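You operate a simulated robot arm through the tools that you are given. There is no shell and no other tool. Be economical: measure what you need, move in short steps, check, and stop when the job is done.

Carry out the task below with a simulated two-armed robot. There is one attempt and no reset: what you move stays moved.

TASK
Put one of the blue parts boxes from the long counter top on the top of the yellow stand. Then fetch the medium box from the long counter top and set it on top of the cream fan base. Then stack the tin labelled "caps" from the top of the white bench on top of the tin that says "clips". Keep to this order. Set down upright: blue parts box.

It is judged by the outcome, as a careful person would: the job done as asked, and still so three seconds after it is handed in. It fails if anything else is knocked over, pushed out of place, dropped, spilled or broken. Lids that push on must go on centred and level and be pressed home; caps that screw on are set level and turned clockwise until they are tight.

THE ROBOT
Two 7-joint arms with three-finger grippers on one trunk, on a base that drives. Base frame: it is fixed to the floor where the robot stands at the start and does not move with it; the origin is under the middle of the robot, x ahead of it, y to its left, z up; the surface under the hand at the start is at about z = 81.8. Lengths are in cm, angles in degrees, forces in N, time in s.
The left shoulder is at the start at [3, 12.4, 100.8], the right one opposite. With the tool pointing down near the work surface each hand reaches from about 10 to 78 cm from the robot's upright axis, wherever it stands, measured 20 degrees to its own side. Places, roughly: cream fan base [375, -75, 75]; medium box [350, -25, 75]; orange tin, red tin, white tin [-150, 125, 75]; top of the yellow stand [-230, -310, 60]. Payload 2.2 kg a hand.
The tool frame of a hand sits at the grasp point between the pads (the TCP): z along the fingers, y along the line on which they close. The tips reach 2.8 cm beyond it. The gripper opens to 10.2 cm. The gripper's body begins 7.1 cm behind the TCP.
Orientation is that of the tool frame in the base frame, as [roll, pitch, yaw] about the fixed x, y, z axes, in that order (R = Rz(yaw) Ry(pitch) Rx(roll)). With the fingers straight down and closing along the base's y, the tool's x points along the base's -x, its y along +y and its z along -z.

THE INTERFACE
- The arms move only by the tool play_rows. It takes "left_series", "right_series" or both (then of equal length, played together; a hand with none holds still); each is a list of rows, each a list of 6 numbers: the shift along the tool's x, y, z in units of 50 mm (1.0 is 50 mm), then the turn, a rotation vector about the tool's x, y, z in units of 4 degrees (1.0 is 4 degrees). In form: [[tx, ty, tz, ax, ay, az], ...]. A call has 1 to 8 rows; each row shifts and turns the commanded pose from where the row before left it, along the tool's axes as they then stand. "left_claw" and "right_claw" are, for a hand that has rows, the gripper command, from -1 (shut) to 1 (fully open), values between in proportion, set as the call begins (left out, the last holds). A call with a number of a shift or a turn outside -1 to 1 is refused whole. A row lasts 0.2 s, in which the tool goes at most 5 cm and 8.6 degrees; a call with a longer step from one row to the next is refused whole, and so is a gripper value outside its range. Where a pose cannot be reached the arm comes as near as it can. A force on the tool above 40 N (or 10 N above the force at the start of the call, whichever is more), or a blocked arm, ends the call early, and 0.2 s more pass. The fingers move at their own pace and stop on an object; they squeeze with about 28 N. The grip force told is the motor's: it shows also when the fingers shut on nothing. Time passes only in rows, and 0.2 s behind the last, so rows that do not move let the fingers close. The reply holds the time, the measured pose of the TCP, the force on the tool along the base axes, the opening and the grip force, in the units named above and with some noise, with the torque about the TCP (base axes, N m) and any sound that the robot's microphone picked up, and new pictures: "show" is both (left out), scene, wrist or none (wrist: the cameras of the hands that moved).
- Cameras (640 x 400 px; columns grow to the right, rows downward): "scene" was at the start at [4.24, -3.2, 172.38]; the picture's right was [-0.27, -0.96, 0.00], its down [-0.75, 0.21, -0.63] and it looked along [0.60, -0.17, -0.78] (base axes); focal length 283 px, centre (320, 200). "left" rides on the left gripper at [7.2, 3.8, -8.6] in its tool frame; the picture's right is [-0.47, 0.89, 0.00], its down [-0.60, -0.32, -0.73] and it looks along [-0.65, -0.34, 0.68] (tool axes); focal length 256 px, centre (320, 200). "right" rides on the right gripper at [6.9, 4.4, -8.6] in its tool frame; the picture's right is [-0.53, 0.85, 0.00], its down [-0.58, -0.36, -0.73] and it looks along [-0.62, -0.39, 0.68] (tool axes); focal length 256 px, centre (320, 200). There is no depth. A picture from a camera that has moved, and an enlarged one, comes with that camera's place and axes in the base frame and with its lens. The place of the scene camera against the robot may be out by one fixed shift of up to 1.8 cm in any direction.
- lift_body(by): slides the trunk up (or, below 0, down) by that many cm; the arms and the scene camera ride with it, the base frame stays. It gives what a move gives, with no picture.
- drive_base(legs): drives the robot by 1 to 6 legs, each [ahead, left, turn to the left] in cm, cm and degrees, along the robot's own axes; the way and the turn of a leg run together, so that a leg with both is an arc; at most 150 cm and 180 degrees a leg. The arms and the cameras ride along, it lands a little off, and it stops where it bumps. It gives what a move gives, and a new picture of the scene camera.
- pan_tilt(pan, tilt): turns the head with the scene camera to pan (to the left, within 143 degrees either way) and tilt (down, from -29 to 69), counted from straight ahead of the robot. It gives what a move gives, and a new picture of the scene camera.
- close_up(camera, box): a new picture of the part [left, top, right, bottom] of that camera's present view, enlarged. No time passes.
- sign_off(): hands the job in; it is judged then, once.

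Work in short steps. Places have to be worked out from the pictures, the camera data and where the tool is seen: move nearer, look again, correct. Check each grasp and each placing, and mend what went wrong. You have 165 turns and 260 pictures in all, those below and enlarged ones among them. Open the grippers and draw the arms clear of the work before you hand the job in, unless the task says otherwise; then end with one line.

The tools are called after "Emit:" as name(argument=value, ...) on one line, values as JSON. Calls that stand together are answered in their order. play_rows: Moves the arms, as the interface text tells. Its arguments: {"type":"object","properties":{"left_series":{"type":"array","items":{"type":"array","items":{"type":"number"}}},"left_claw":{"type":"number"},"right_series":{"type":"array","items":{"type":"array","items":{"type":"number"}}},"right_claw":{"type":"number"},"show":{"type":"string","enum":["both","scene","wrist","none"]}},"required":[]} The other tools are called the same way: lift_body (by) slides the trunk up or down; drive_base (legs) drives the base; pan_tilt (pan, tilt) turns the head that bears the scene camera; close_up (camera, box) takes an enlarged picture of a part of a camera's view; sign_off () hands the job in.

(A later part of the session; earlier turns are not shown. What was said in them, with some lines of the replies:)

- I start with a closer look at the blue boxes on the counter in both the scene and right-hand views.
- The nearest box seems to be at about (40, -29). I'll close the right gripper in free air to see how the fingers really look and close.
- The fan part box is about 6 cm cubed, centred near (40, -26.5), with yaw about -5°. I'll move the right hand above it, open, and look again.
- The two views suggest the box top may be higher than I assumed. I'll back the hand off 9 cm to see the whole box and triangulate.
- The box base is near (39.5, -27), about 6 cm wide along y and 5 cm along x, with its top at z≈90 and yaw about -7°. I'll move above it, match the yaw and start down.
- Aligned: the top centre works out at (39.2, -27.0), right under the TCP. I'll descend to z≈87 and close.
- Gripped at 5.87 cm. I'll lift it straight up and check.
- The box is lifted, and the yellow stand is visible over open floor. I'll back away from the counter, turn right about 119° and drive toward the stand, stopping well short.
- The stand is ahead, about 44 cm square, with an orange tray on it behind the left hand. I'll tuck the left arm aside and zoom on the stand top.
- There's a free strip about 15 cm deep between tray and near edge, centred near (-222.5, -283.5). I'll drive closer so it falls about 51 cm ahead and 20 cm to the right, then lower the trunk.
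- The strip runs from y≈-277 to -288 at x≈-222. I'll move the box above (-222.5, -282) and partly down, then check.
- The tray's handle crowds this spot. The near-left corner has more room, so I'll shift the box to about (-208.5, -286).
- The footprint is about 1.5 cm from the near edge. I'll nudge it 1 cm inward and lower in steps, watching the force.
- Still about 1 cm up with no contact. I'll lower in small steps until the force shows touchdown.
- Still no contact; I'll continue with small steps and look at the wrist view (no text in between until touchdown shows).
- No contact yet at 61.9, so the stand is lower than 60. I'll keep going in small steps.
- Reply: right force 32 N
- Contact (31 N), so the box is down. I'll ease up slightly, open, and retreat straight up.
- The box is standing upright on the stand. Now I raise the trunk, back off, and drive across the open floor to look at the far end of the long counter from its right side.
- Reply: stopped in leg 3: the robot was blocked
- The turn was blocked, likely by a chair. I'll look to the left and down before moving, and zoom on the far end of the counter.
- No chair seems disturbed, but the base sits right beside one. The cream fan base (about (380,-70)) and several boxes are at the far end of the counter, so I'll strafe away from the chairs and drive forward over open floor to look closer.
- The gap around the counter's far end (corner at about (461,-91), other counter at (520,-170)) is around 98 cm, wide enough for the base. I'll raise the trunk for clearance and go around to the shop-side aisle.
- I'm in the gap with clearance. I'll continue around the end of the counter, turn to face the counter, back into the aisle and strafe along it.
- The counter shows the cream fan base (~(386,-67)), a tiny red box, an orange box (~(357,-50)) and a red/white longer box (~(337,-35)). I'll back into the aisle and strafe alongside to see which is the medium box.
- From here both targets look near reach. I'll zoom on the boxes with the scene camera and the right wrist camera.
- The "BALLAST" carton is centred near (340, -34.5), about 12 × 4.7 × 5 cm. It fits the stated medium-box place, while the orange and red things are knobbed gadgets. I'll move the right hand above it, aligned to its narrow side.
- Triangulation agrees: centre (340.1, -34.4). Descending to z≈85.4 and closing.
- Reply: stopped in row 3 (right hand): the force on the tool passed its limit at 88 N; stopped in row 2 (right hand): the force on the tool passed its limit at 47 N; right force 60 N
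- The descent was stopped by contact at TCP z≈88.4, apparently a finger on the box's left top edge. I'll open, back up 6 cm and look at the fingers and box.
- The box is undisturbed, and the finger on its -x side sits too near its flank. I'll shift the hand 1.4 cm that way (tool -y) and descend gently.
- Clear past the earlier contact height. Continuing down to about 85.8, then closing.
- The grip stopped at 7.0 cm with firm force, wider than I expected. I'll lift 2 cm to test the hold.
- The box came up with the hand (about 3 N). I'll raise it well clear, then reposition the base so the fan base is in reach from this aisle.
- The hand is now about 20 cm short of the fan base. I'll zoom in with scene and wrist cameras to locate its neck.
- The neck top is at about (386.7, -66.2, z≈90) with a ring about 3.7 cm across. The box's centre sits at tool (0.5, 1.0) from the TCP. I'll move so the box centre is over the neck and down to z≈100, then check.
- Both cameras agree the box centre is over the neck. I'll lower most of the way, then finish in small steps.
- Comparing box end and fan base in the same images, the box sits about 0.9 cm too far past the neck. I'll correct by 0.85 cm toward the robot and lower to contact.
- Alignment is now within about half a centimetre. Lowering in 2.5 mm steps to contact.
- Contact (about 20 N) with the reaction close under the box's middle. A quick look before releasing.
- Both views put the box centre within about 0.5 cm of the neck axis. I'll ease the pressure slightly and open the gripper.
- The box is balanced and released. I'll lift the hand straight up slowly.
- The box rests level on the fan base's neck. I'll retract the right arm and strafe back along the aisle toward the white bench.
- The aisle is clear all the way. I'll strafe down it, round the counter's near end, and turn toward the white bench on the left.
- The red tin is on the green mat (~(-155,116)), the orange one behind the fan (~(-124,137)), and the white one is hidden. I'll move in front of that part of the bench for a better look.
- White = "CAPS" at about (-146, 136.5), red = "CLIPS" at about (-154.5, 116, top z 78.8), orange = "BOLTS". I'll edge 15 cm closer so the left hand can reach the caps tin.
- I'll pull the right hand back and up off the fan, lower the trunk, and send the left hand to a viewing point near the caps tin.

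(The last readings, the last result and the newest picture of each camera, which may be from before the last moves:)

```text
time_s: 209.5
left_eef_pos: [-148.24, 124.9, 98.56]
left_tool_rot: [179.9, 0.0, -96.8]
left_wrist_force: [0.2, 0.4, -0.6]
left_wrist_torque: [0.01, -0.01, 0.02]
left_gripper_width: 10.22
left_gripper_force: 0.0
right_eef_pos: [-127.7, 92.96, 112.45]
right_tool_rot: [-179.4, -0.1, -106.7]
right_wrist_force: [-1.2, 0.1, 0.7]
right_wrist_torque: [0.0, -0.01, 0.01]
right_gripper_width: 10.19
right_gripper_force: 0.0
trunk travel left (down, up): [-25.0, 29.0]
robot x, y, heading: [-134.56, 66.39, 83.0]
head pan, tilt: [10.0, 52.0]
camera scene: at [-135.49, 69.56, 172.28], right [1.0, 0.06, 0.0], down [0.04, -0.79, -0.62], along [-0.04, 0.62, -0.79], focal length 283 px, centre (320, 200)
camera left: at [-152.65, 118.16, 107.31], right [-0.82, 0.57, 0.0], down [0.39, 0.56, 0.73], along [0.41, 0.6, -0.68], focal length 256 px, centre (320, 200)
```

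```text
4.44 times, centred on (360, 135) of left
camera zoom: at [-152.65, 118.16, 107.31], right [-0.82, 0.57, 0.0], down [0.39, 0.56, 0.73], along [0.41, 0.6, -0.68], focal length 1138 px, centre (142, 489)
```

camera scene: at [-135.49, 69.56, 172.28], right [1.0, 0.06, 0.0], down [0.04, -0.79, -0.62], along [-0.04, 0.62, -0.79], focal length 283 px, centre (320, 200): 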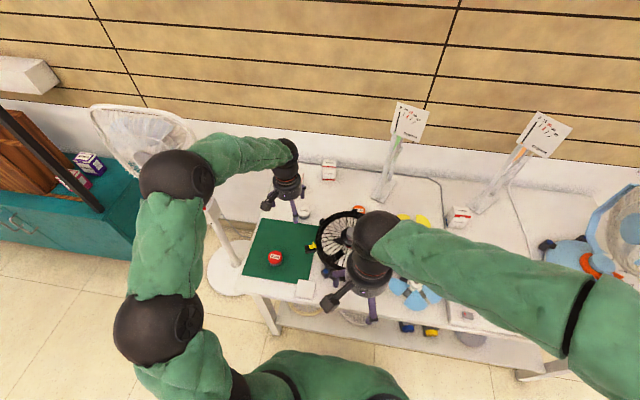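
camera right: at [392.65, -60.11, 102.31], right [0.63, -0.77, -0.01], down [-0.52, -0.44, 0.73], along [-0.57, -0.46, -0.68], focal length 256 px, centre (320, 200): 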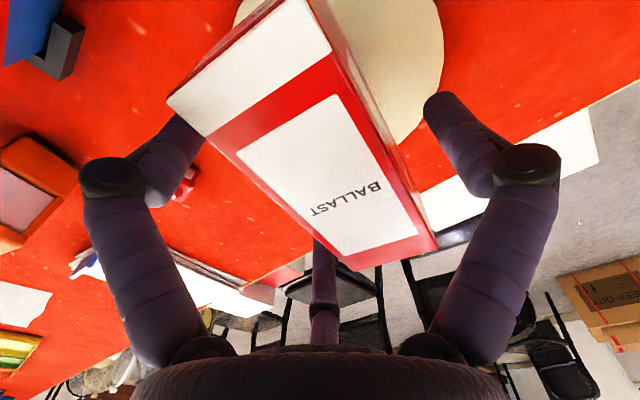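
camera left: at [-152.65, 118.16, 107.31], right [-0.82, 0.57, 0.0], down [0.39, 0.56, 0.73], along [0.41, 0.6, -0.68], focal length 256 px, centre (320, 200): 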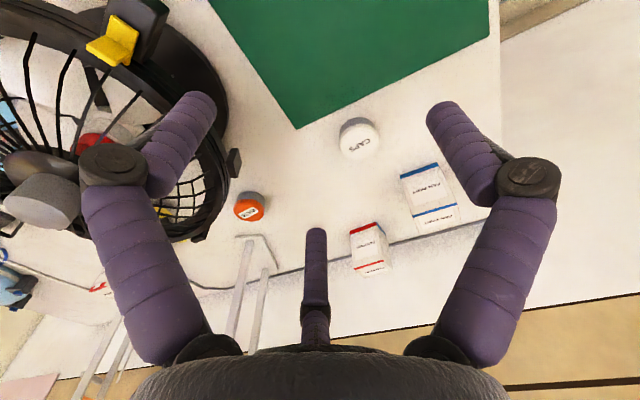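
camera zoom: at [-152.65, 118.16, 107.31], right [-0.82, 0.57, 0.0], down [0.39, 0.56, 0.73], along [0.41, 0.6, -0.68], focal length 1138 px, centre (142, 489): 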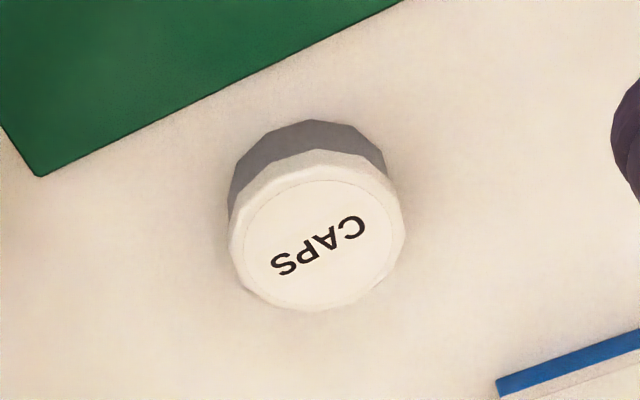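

The caps tin centre works out near (-145.6, 138). I'll move the left hand above it at z≈90 and recheck.

Emit:
play_rows(left_series=[[-0.887, -0.071, 0, 0, 0, 0], [-0.887, -0.071, 0, 0, 0, 0], [-0.887, -0.071, 0, 0, 0, 0], [0, 0, 0.85, 0, 0, 0], [0, 0, 0.85, 0, 0, 0], [0, 0, 0, 0, 0, 0]], show="wrist")

Emit:
close_up(camera="scene", box=[240, 120, 360, 220])

```text
time_s: 210.9
left_eef_pos: [-145.43, 138.18, 90.3]
left_tool_rot: [180.0, 0.0, -96.9]
left_wrist_force: [1.3, 0.3, 0.1]
left_wrist_torque: [-0.02, 0.01, 0.0]
left_gripper_width: 10.17
left_gripper_force: 0.1
right_eef_pos: [-127.85, 93.07, 112.29]
right_tool_rot: [-179.6, 0.0, -106.7]
right_wrist_force: [0.5, 0.0, 0.7]
right_wrist_torque: [0.03, -0.01, 0.01]
right_gripper_width: 10.19
right_gripper_force: 0.1
trunk travel left (down, up): [-25.0, 29.0]
robot x, y, heading: [-134.68, 66.01, 83.4]
head pan, tilt: [10.0, 52.0]
camera left: at [-150.04, 131.28, 98.92], right [-0.82, 0.57, 0.0], down [0.39, 0.56, 0.73], along [0.41, 0.6, -0.68], focal length 256 px, centre (320, 200)
```

left: 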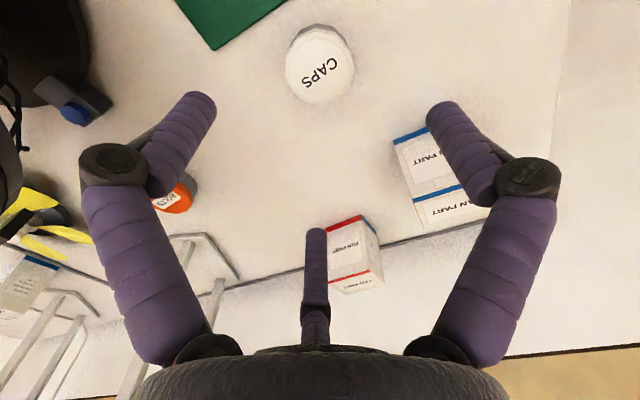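

```text
4.00 times, centred on (300, 170) of scene
camera zoom: at [-135.49, 69.61, 172.28], right [1.0, 0.06, 0.0], down [0.04, -0.79, -0.62], along [-0.04, 0.61, -0.79], focal length 1133 px, centre (400, 320)
```

zoom: 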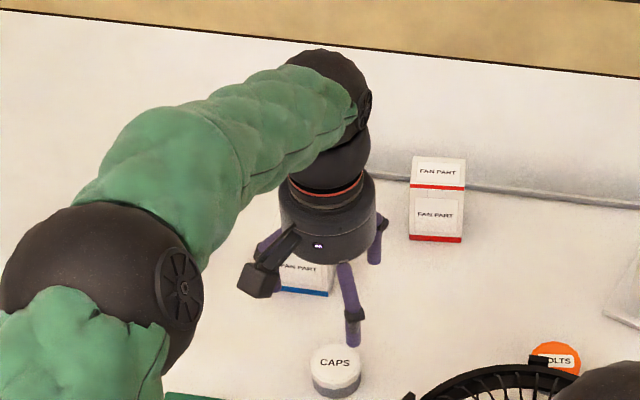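

Triangulated caps top: (-146.15, 136.9, 79.5). I'll correct the position and descend to z≈80.2 in gentle steps.

Emit:
play_rows(left_series=[[0.27, 0.113, 0, 0, 0, 0], [0, 0, 0.7, 0, 0, 0], [0, 0, 0.6, 0, 0, 0], [0, 0, 0.2, 0, 0, 0], [0, 0, 0, 0, 0, 0]], show="wrist")

```text
time_s: 212.1
left_eef_pos: [-146.09, 136.82, 82.74]
left_tool_rot: [180.0, 0.0, -96.8]
left_wrist_force: [-0.1, -0.6, 0.4]
left_wrist_torque: [0.04, -0.02, -0.03]
left_gripper_width: 10.18
left_gripper_force: 0.0
right_eef_pos: [-127.71, 93.18, 112.46]
right_tool_rot: [-179.5, -0.1, -106.7]
right_wrist_force: [-0.1, -0.3, 0.1]
right_wrist_torque: [0.02, 0.03, 0.02]
right_gripper_width: 10.21
right_gripper_force: 0.1
trunk travel left (down, up): [-25.0, 29.0]
robot x, y, heading: [-134.8, 66.23, 83.3]
head pan, tilt: [10.0, 52.0]
camera left: at [-150.68, 129.95, 91.39], right [-0.82, 0.57, 0.0], down [0.39, 0.56, 0.73], along [0.41, 0.6, -0.68], focal length 256 px, centre (320, 200)
```

left: 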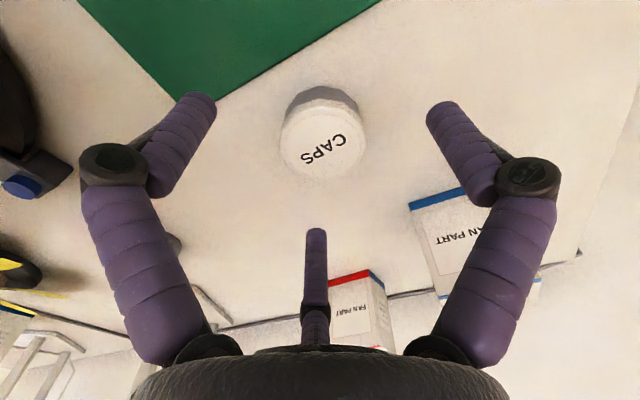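

Emit:
play_rows(left_series=[[0, 0, 0.2, 0, 0, 0], [0, 0, 0.2, 0, 0, 0], [0, 0, 0.15, 0, 0, 0], [0, 0, 0, 0, 0, 0]], show="none")

```text
time_s: 213.1
left_eef_pos: [-146.23, 136.7, 79.96]
left_tool_rot: [180.0, 0.0, -96.8]
left_wrist_force: [-0.3, -0.6, -0.6]
left_wrist_torque: [-0.01, 0.0, 0.01]
left_gripper_width: 10.19
left_gripper_force: 0.0
right_eef_pos: [-127.73, 93.05, 112.3]
right_tool_rot: [-179.5, -0.1, -106.7]
right_wrist_force: [-0.4, 0.3, 0.1]
right_wrist_torque: [0.0, 0.01, -0.03]
right_gripper_width: 10.2
right_gripper_force: 0.0
trunk travel left (down, up): [-25.0, 29.0]
robot x, y, heading: [-134.68, 66.14, 83.1]
head pan, tilt: [10.0, 52.0]
```

No contact. The tips overlap the tin by about 2 cm, so I'll close.

Emit:
play_rows(left_series=[[0, 0, 0, 0, 0, 0], [0, 0, 0, 0, 0, 0], [0, 0, 0, 0, 0, 0], [0, 0, 0, 0, 0, 0], [0, 0, 0, 0, 0, 0]], left_claw=-1, show="wrist")

```text
time_s: 214.3
left_eef_pos: [-146.17, 136.94, 79.91]
left_tool_rot: [180.0, 0.0, -96.7]
left_wrist_force: [0.7, 1.9, 5.0]
left_wrist_torque: [0.05, -0.02, 0.01]
left_gripper_width: 5.13
left_gripper_force: 27.9
right_eef_pos: [-127.59, 93.06, 112.34]
right_tool_rot: [-179.5, -0.1, -106.7]
right_wrist_force: [-0.3, -0.8, 1.3]
right_wrist_torque: [0.02, -0.02, 0.01]
right_gripper_width: 10.21
right_gripper_force: 0.1
trunk travel left (down, up): [-25.0, 29.0]
robot x, y, heading: [-134.65, 66.08, 83.2]
head pan, tilt: [10.0, 52.0]
camera left: at [-150.73, 129.98, 88.61], right [-0.82, 0.57, 0.0], down [0.39, 0.56, 0.73], along [0.41, 0.6, -0.68], focal length 256 px, centre (320, 200)
```

left: 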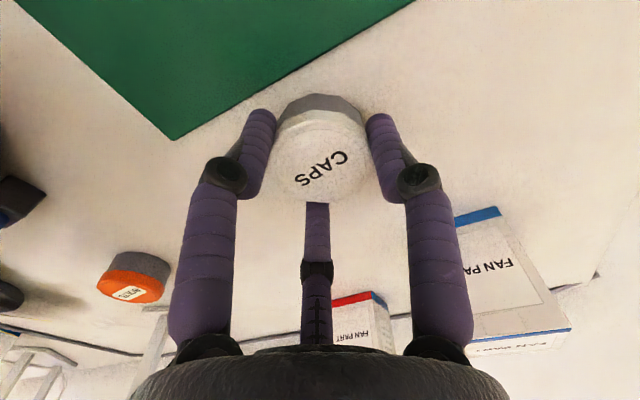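

Gripped cleanly at 5.13 cm. I'll lift and move toward the clips tin for a view.

Emit:
play_rows(left_series=[[0, 0, -0.4, 0, 0, 0], [0, 0, -0.8, 0, 0, 0], [0, 0, -0.8, 0, 0, 0], [0, 0, -0.8, 0, 0, 0], [0.9, 0.1, 0, 0, 0, 0], [0.9, 0.1, 0, 0, 0, 0], [0, 0, 0, 0, 0, 0]], show="wrist")

Emit:
close_up(camera="scene", box=[230, 150, 350, 300])

```text
time_s: 215.9
left_eef_pos: [-148.1, 127.97, 93.87]
left_tool_rot: [-180.0, -0.1, -96.8]
left_wrist_force: [0.0, -0.5, -1.3]
left_wrist_torque: [-0.01, 0.01, -0.02]
left_gripper_width: 5.1
left_gripper_force: 27.7
right_eef_pos: [-127.69, 93.22, 112.36]
right_tool_rot: [-179.5, -0.2, -106.7]
right_wrist_force: [-0.9, 0.0, 0.2]
right_wrist_torque: [-0.01, -0.02, 0.03]
right_gripper_width: 10.21
right_gripper_force: 0.0
trunk travel left (down, up): [-25.0, 29.0]
robot x, y, heading: [-134.81, 66.44, 83.2]
head pan, tilt: [10.0, 52.0]
camera left: at [-152.75, 121.11, 102.61], right [-0.82, 0.57, 0.0], down [0.39, 0.56, 0.73], along [0.41, 0.6, -0.68], focal length 256 px, centre (320, 200)
```

left: 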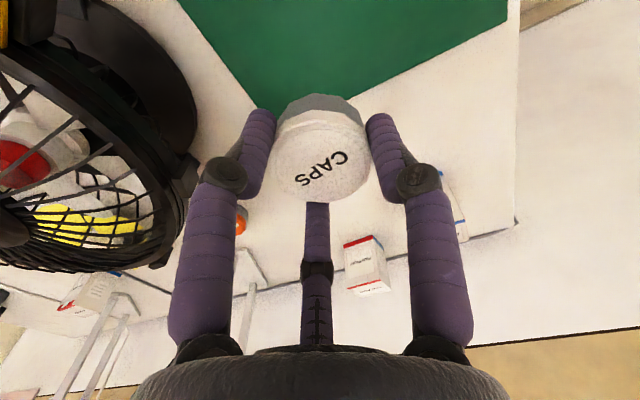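

```text
2.67 times, centred on (290, 225) of scene
camera zoom: at [-135.47, 69.82, 172.27], right [1.0, 0.06, 0.0], down [0.04, -0.79, -0.62], along [-0.04, 0.61, -0.79], focal length 755 px, centre (400, 133)
```

zoom: 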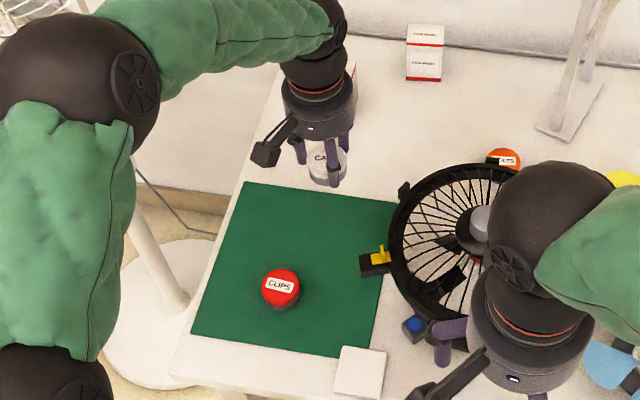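

Correcting the scene camera's bias with the known caps grasp, the clips tin is at (-154.6, 116.2). I'll move the caps tin above it and down to z≈87 and compare the two in one picture.

Emit:
play_rows(left_series=[[0.83, 0.338, 0, 0, 0, 0], [0.83, 0.338, 0, 0, 0, 0], [0.83, 0.338, 0, 0, 0, 0], [0, 0, 0.7, 0, 0, 0], [0, 0, 0.68, 0, 0, 0], [0, 0, 0, 0, 0, 0]], show="wrist")

Emit:
close_up(camera="scene", box=[240, 220, 310, 290])

```text
time_s: 217.3
left_eef_pos: [-154.65, 116.16, 87.14]
left_tool_rot: [-180.0, 0.1, -96.7]
left_wrist_force: [-0.4, -0.2, -0.6]
left_wrist_torque: [-0.02, -0.04, 0.01]
left_gripper_width: 5.11
left_gripper_force: 27.8
right_eef_pos: [-127.67, 93.05, 112.37]
right_tool_rot: [-179.5, -0.2, -106.6]
right_wrist_force: [1.1, -1.0, -0.5]
right_wrist_torque: [0.01, 0.02, 0.03]
right_gripper_width: 10.18
right_gripper_force: 0.1
trunk travel left (down, up): [-25.0, 29.0]
robot x, y, heading: [-134.84, 66.47, 83.4]
head pan, tilt: [10.0, 52.0]
camera left: at [-159.19, 109.39, 95.71], right [-0.82, 0.57, 0.0], down [0.39, 0.56, 0.73], along [0.41, 0.6, -0.68], focal length 256 px, centre (320, 200)
```

left: 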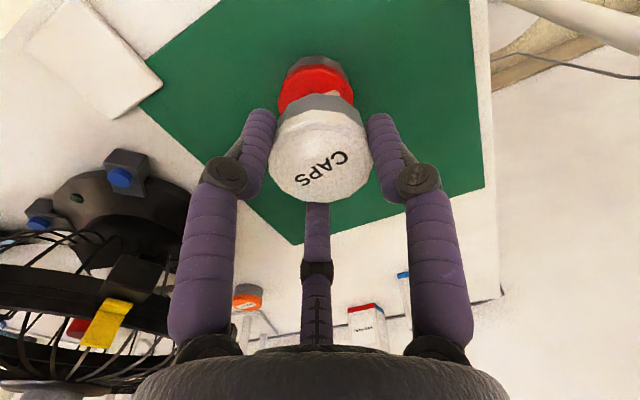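

```text
5.71 times, centred on (275, 255) of scene
camera zoom: at [-135.45, 69.73, 172.28], right [1.0, 0.06, 0.0], down [0.04, -0.79, -0.62], along [-0.04, 0.61, -0.79], focal length 1619 px, centre (577, -114)
```

zoom: 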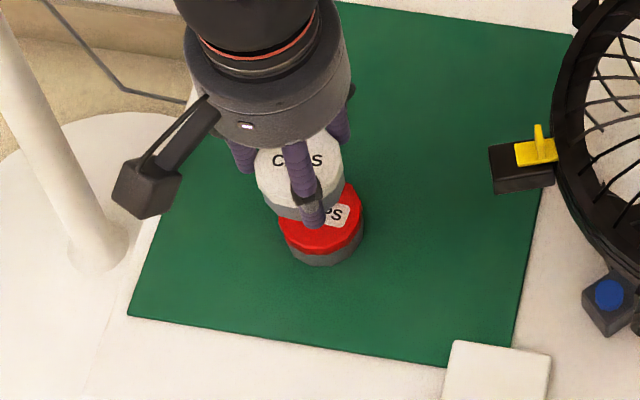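

Both views indicate the clips tin is about 0.5 cm further in +x and 0.65 cm in +y. I'll apply that and lower to just above it.

Emit:
play_rows(left_series=[[-0.14, -0.084, 0, 0, 0, 0], [0, 0, 0.25, 0, 0, 0], [0, 0, 0.2, 0, 0, 0], [0, 0, 0, 0, 0, 0]], show="wrist")

Emit:
close_up(camera="scene", box=[250, 230, 300, 280])

```text
time_s: 218.3
left_eef_pos: [-154.24, 116.83, 84.87]
left_tool_rot: [-180.0, 0.0, -96.9]
left_wrist_force: [-0.8, -0.8, -0.1]
left_wrist_torque: [0.01, -0.01, 0.0]
left_gripper_width: 5.11
left_gripper_force: 27.7
right_eef_pos: [-127.64, 93.1, 112.48]
right_tool_rot: [-179.5, -0.1, -106.7]
right_wrist_force: [-1.1, 0.0, 0.5]
right_wrist_torque: [-0.01, -0.03, -0.02]
right_gripper_width: 10.18
right_gripper_force: 0.1
trunk travel left (down, up): [-25.0, 29.0]
robot x, y, heading: [-134.57, 66.16, 83.6]
head pan, tilt: [10.0, 52.0]
camera left: at [-158.78, 109.99, 93.43], right [-0.82, 0.57, 0.0], down [0.39, 0.56, 0.73], along [0.41, 0.6, -0.68], focal length 256 px, centre (320, 200)
```

left: 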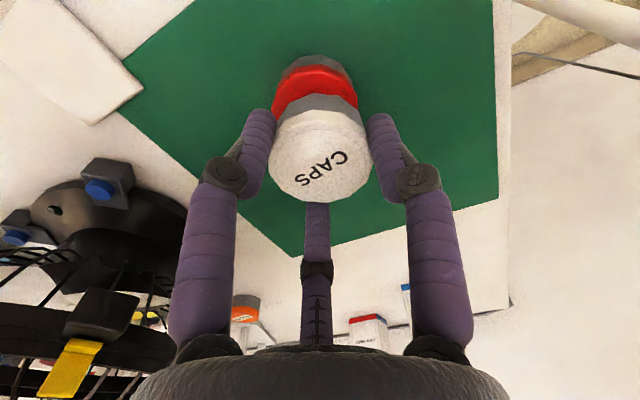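

```text
8.00 times, centred on (275, 255) of scene
camera zoom: at [-135.49, 69.7, 172.28], right [1.0, 0.06, 0.0], down [0.04, -0.79, -0.62], along [-0.04, 0.61, -0.79], focal length 2266 px, centre (680, -240)
```

zoom: 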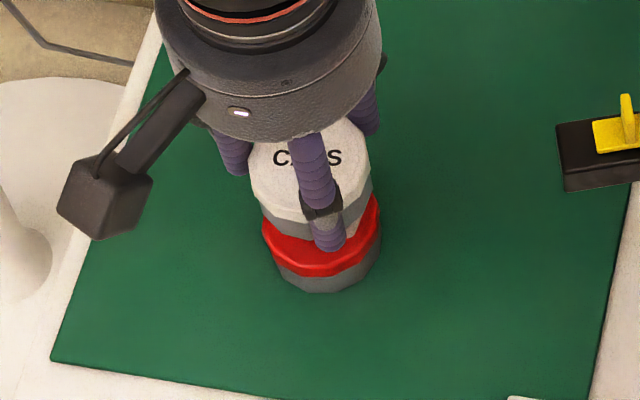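

Aligned within about 0.3 cm in both views. Lowering in small steps to contact.

Emit:
play_rows(left_series=[[0, -0.03, 0.1, 0, 0, 0], [0, 0, 0.06, 0, 0, 0], [0, 0, 0.06, 0, 0, 0], [0, 0, 0, 0, 0, 0]], show="none")

```text
time_s: 219.3
left_eef_pos: [-154.11, 116.83, 83.64]
left_tool_rot: [180.0, 0.0, -96.8]
left_wrist_force: [0.5, -0.2, -0.7]
left_wrist_torque: [0.01, -0.01, -0.02]
left_gripper_width: 5.11
left_gripper_force: 27.7
right_eef_pos: [-127.81, 93.16, 112.38]
right_tool_rot: [-179.6, 0.0, -106.7]
right_wrist_force: [-0.1, 0.6, 0.9]
right_wrist_torque: [-0.02, 0.03, -0.01]
right_gripper_width: 10.23
right_gripper_force: 0.1
trunk travel left (down, up): [-25.0, 29.0]
robot x, y, heading: [-134.95, 66.64, 83.1]
head pan, tilt: [10.0, 52.0]
```

Emit:
play_rows(left_series=[[0, 0, 0.05, 0, 0, 0], [0, 0, 0.05, 0, 0, 0], [0, 0, 0, 0, 0, 0]], show="none")

```text
time_s: 220.1
left_eef_pos: [-154.07, 116.86, 83.21]
left_tool_rot: [-179.9, 0.1, -96.8]
left_wrist_force: [0.4, -0.3, 5.7]
left_wrist_torque: [-0.03, -0.01, 0.0]
left_gripper_width: 5.12
left_gripper_force: 27.9
right_eef_pos: [-127.68, 93.12, 112.35]
right_tool_rot: [-179.5, -0.1, -106.7]
right_wrist_force: [0.1, 0.3, 0.1]
right_wrist_torque: [-0.03, 0.01, 0.01]
right_gripper_width: 10.19
right_gripper_force: 0.0
trunk travel left (down, up): [-25.0, 29.0]
robot x, y, heading: [-134.77, 66.19, 83.3]
head pan, tilt: [10.0, 52.0]
```

Light contact (about 6 N, almost no torque): seated on the clips tin. A quick look, then release.

Emit:
close_up(camera="scene", box=[250, 230, 300, 280])

Emit:
play_rows(left_series=[[0, 0, 0, 0, 0, 0], [0, 0, 0, 0, 0, 0], [0, 0, 0, 0, 0, 0]], left_claw=1, show="wrist")

```text
8.00 times, centred on (275, 255) of scene
camera zoom: at [-135.46, 69.65, 172.29], right [1.0, 0.06, 0.0], down [0.04, -0.79, -0.62], along [-0.04, 0.61, -0.79], focal length 2266 px, centre (680, -240)
```

zoom: 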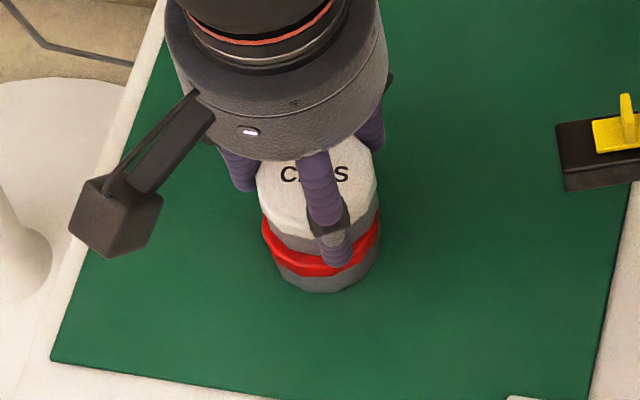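

```text
time_s: 220.9
left_eef_pos: [-154.03, 116.78, 83.28]
left_tool_rot: [-180.0, 0.0, -96.8]
left_wrist_force: [0.4, 0.1, 0.0]
left_wrist_torque: [-0.02, 0.02, 0.01]
left_gripper_width: 10.17
left_gripper_force: 0.1
right_eef_pos: [-127.75, 93.2, 112.28]
right_tool_rot: [-179.5, 0.0, -106.7]
right_wrist_force: [-0.1, 1.1, -0.1]
right_wrist_torque: [0.01, 0.0, 0.0]
right_gripper_width: 10.21
right_gripper_force: 0.0
trunk travel left (down, up): [-25.0, 29.0]
robot x, y, heading: [-134.81, 66.73, 83.1]
head pan, tilt: [10.0, 52.0]
camera left: at [-158.65, 109.96, 91.83], right [-0.82, 0.57, 0.0], down [0.39, 0.56, 0.73], along [0.41, 0.6, -0.68], focal length 256 px, centre (320, 200)
```

left: 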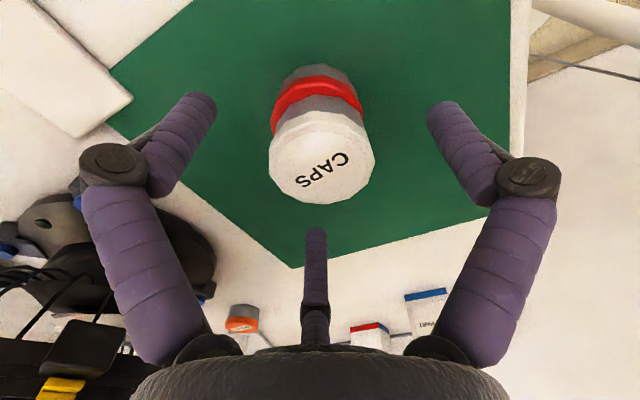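

The stack stands well centred. I'll raise the left hand straight up, draw it back, and take a final look.

Emit:
play_rows(left_series=[[0, 0, -0.4, 0, 0, 0], [0, 0, -0.8, 0, 0, 0], [0, 0, -0.9, 0, 0, 0], [0, 0, -0.9, 0, 0, 0], [0, 0, -0.9, 0, 0, 0], [0.9, 0, -0.3, 0, 0, 0], [0.9, 0, -0.3, 0, 0, 0], [0, 0, 0, 0, 0, 0]], show="none")

Emit:
drive_base(legs=[[-30, 0, 0]])

Emit:
close_up(camera="scene", box=[200, 80, 400, 260])

```text
time_s: 222.7
left_eef_pos: [-155.16, 107.93, 105.55]
left_tool_rot: [-179.9, 0.0, -96.8]
left_wrist_force: [-0.3, 0.5, -0.7]
left_wrist_torque: [0.0, 0.02, -0.02]
left_gripper_width: 10.22
left_gripper_force: 0.1
right_eef_pos: [-127.67, 93.24, 112.34]
right_tool_rot: [-179.5, -0.2, -106.8]
right_wrist_force: [0.2, 0.5, -0.3]
right_wrist_torque: [-0.04, 0.02, -0.02]
right_gripper_width: 10.19
right_gripper_force: 0.1
trunk travel left (down, up): [-25.0, 29.0]
robot x, y, heading: [-134.64, 66.23, 83.1]
head pan, tilt: [10.0, 52.0]
```

```text
time_s: 224.8
left_eef_pos: [-158.6, 78.27, 105.72]
left_tool_rot: [180.0, -0.1, -96.8]
left_wrist_force: [0.0, -0.4, 0.4]
left_wrist_torque: [0.05, 0.02, -0.02]
left_gripper_width: 10.21
left_gripper_force: 0.1
right_eef_pos: [-131.16, 63.51, 112.32]
right_tool_rot: [-179.5, -0.1, -106.8]
right_wrist_force: [-0.3, -0.6, 0.3]
right_wrist_torque: [0.05, 0.02, 0.03]
right_gripper_width: 10.2
right_gripper_force: 0.0
trunk travel left (down, up): [-25.0, 29.0]
robot x, y, heading: [-137.87, 36.97, 83.5]
head pan, tilt: [10.0, 52.0]
camera scene: at [-139.0, 40.0, 172.28], right [1.0, 0.06, 0.0], down [0.04, -0.79, -0.62], along [-0.03, 0.62, -0.79], focal length 283 px, centre (320, 200)
```

scene: 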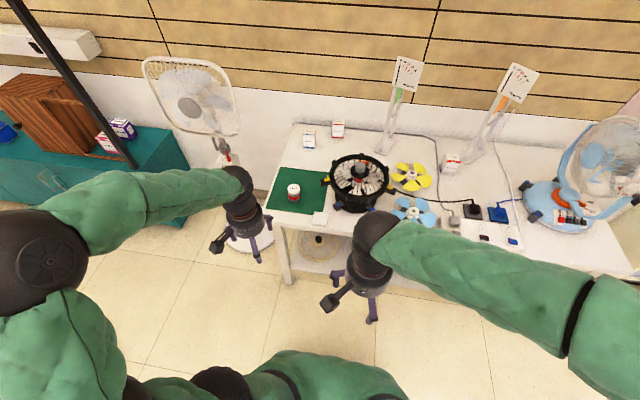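

```text
2.22 times, centred on (300, 170) of scene
camera zoom: at [-139.0, 40.0, 172.28], right [1.0, 0.06, 0.0], down [0.04, -0.79, -0.62], along [-0.03, 0.62, -0.79], focal length 630 px, centre (364, 267)
```

zoom: 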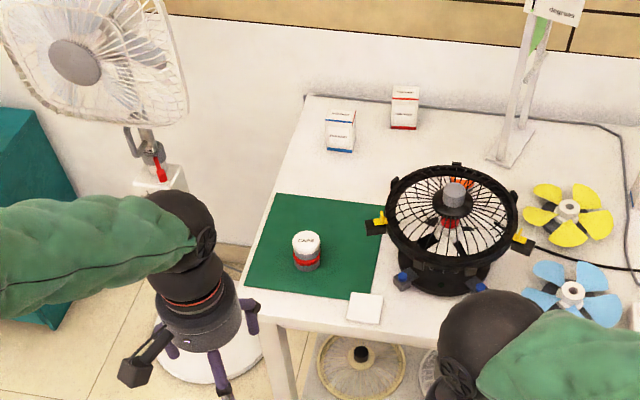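

The caps tin is stacked on the clips tin and nothing else was disturbed. I'll take one last look toward the stand and the counter before handing in.

Emit:
pan_tilt(pan=-95, tilt=15)

Emit:
close_up(camera="scene", box=[240, 110, 400, 210])

```text
time_s: 226.6
left_eef_pos: [-158.62, 78.39, 105.65]
left_tool_rot: [-180.0, 0.1, -96.8]
left_wrist_force: [0.2, 0.7, -0.2]
left_wrist_torque: [0.01, 0.0, 0.0]
left_gripper_width: 10.18
left_gripper_force: 0.1
right_eef_pos: [-131.2, 63.55, 112.38]
right_tool_rot: [-179.6, -0.1, -106.7]
right_wrist_force: [1.3, -0.7, -0.8]
right_wrist_torque: [0.02, 0.01, 0.01]
right_gripper_width: 10.2
right_gripper_force: 0.1
trunk travel left (down, up): [-25.0, 29.0]
robot x, y, heading: [-138.08, 37.11, 83.5]
head pan, tilt: [-95.0, 15.0]
camera scene: at [-129.41, 30.74, 177.91], right [-0.2, -0.98, 0.0], down [-0.25, 0.05, -0.97], along [0.95, -0.2, -0.26], focal length 283 px, centre (320, 200)
```

scene: 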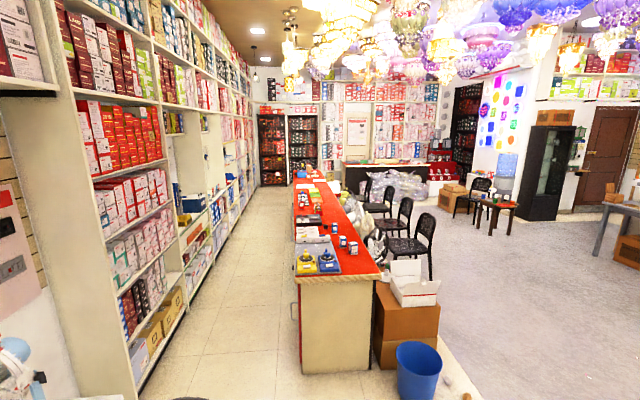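

```text
4.00 times, centred on (320, 160) of scene
camera zoom: at [-129.41, 30.74, 177.91], right [-0.2, -0.98, 0.0], down [-0.25, 0.05, -0.97], along [0.95, -0.2, -0.26], focal length 1133 px, centre (320, 360)
```

zoom: 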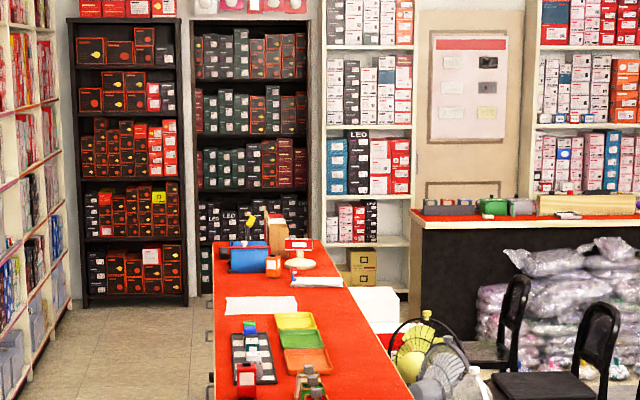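

The ballast box is still level on the fan base's neck, chairs and counter are in order, and both grippers are open and clear. Handing in.

Emit:
sign_off()

```text
The job is handed in.
```

All three jobs are done in the order you gave: a blue parts box stands upright on the yellow stand, the medium box sits level on the cream fan base, and the "caps" tin is stacked on the "clips" tin. I took the red BALLAST carton to be the medium box, since it best matched the stated place. Early on the base was briefly blocked during a turn, probably by a chair; nothing looked out of place afterwards.
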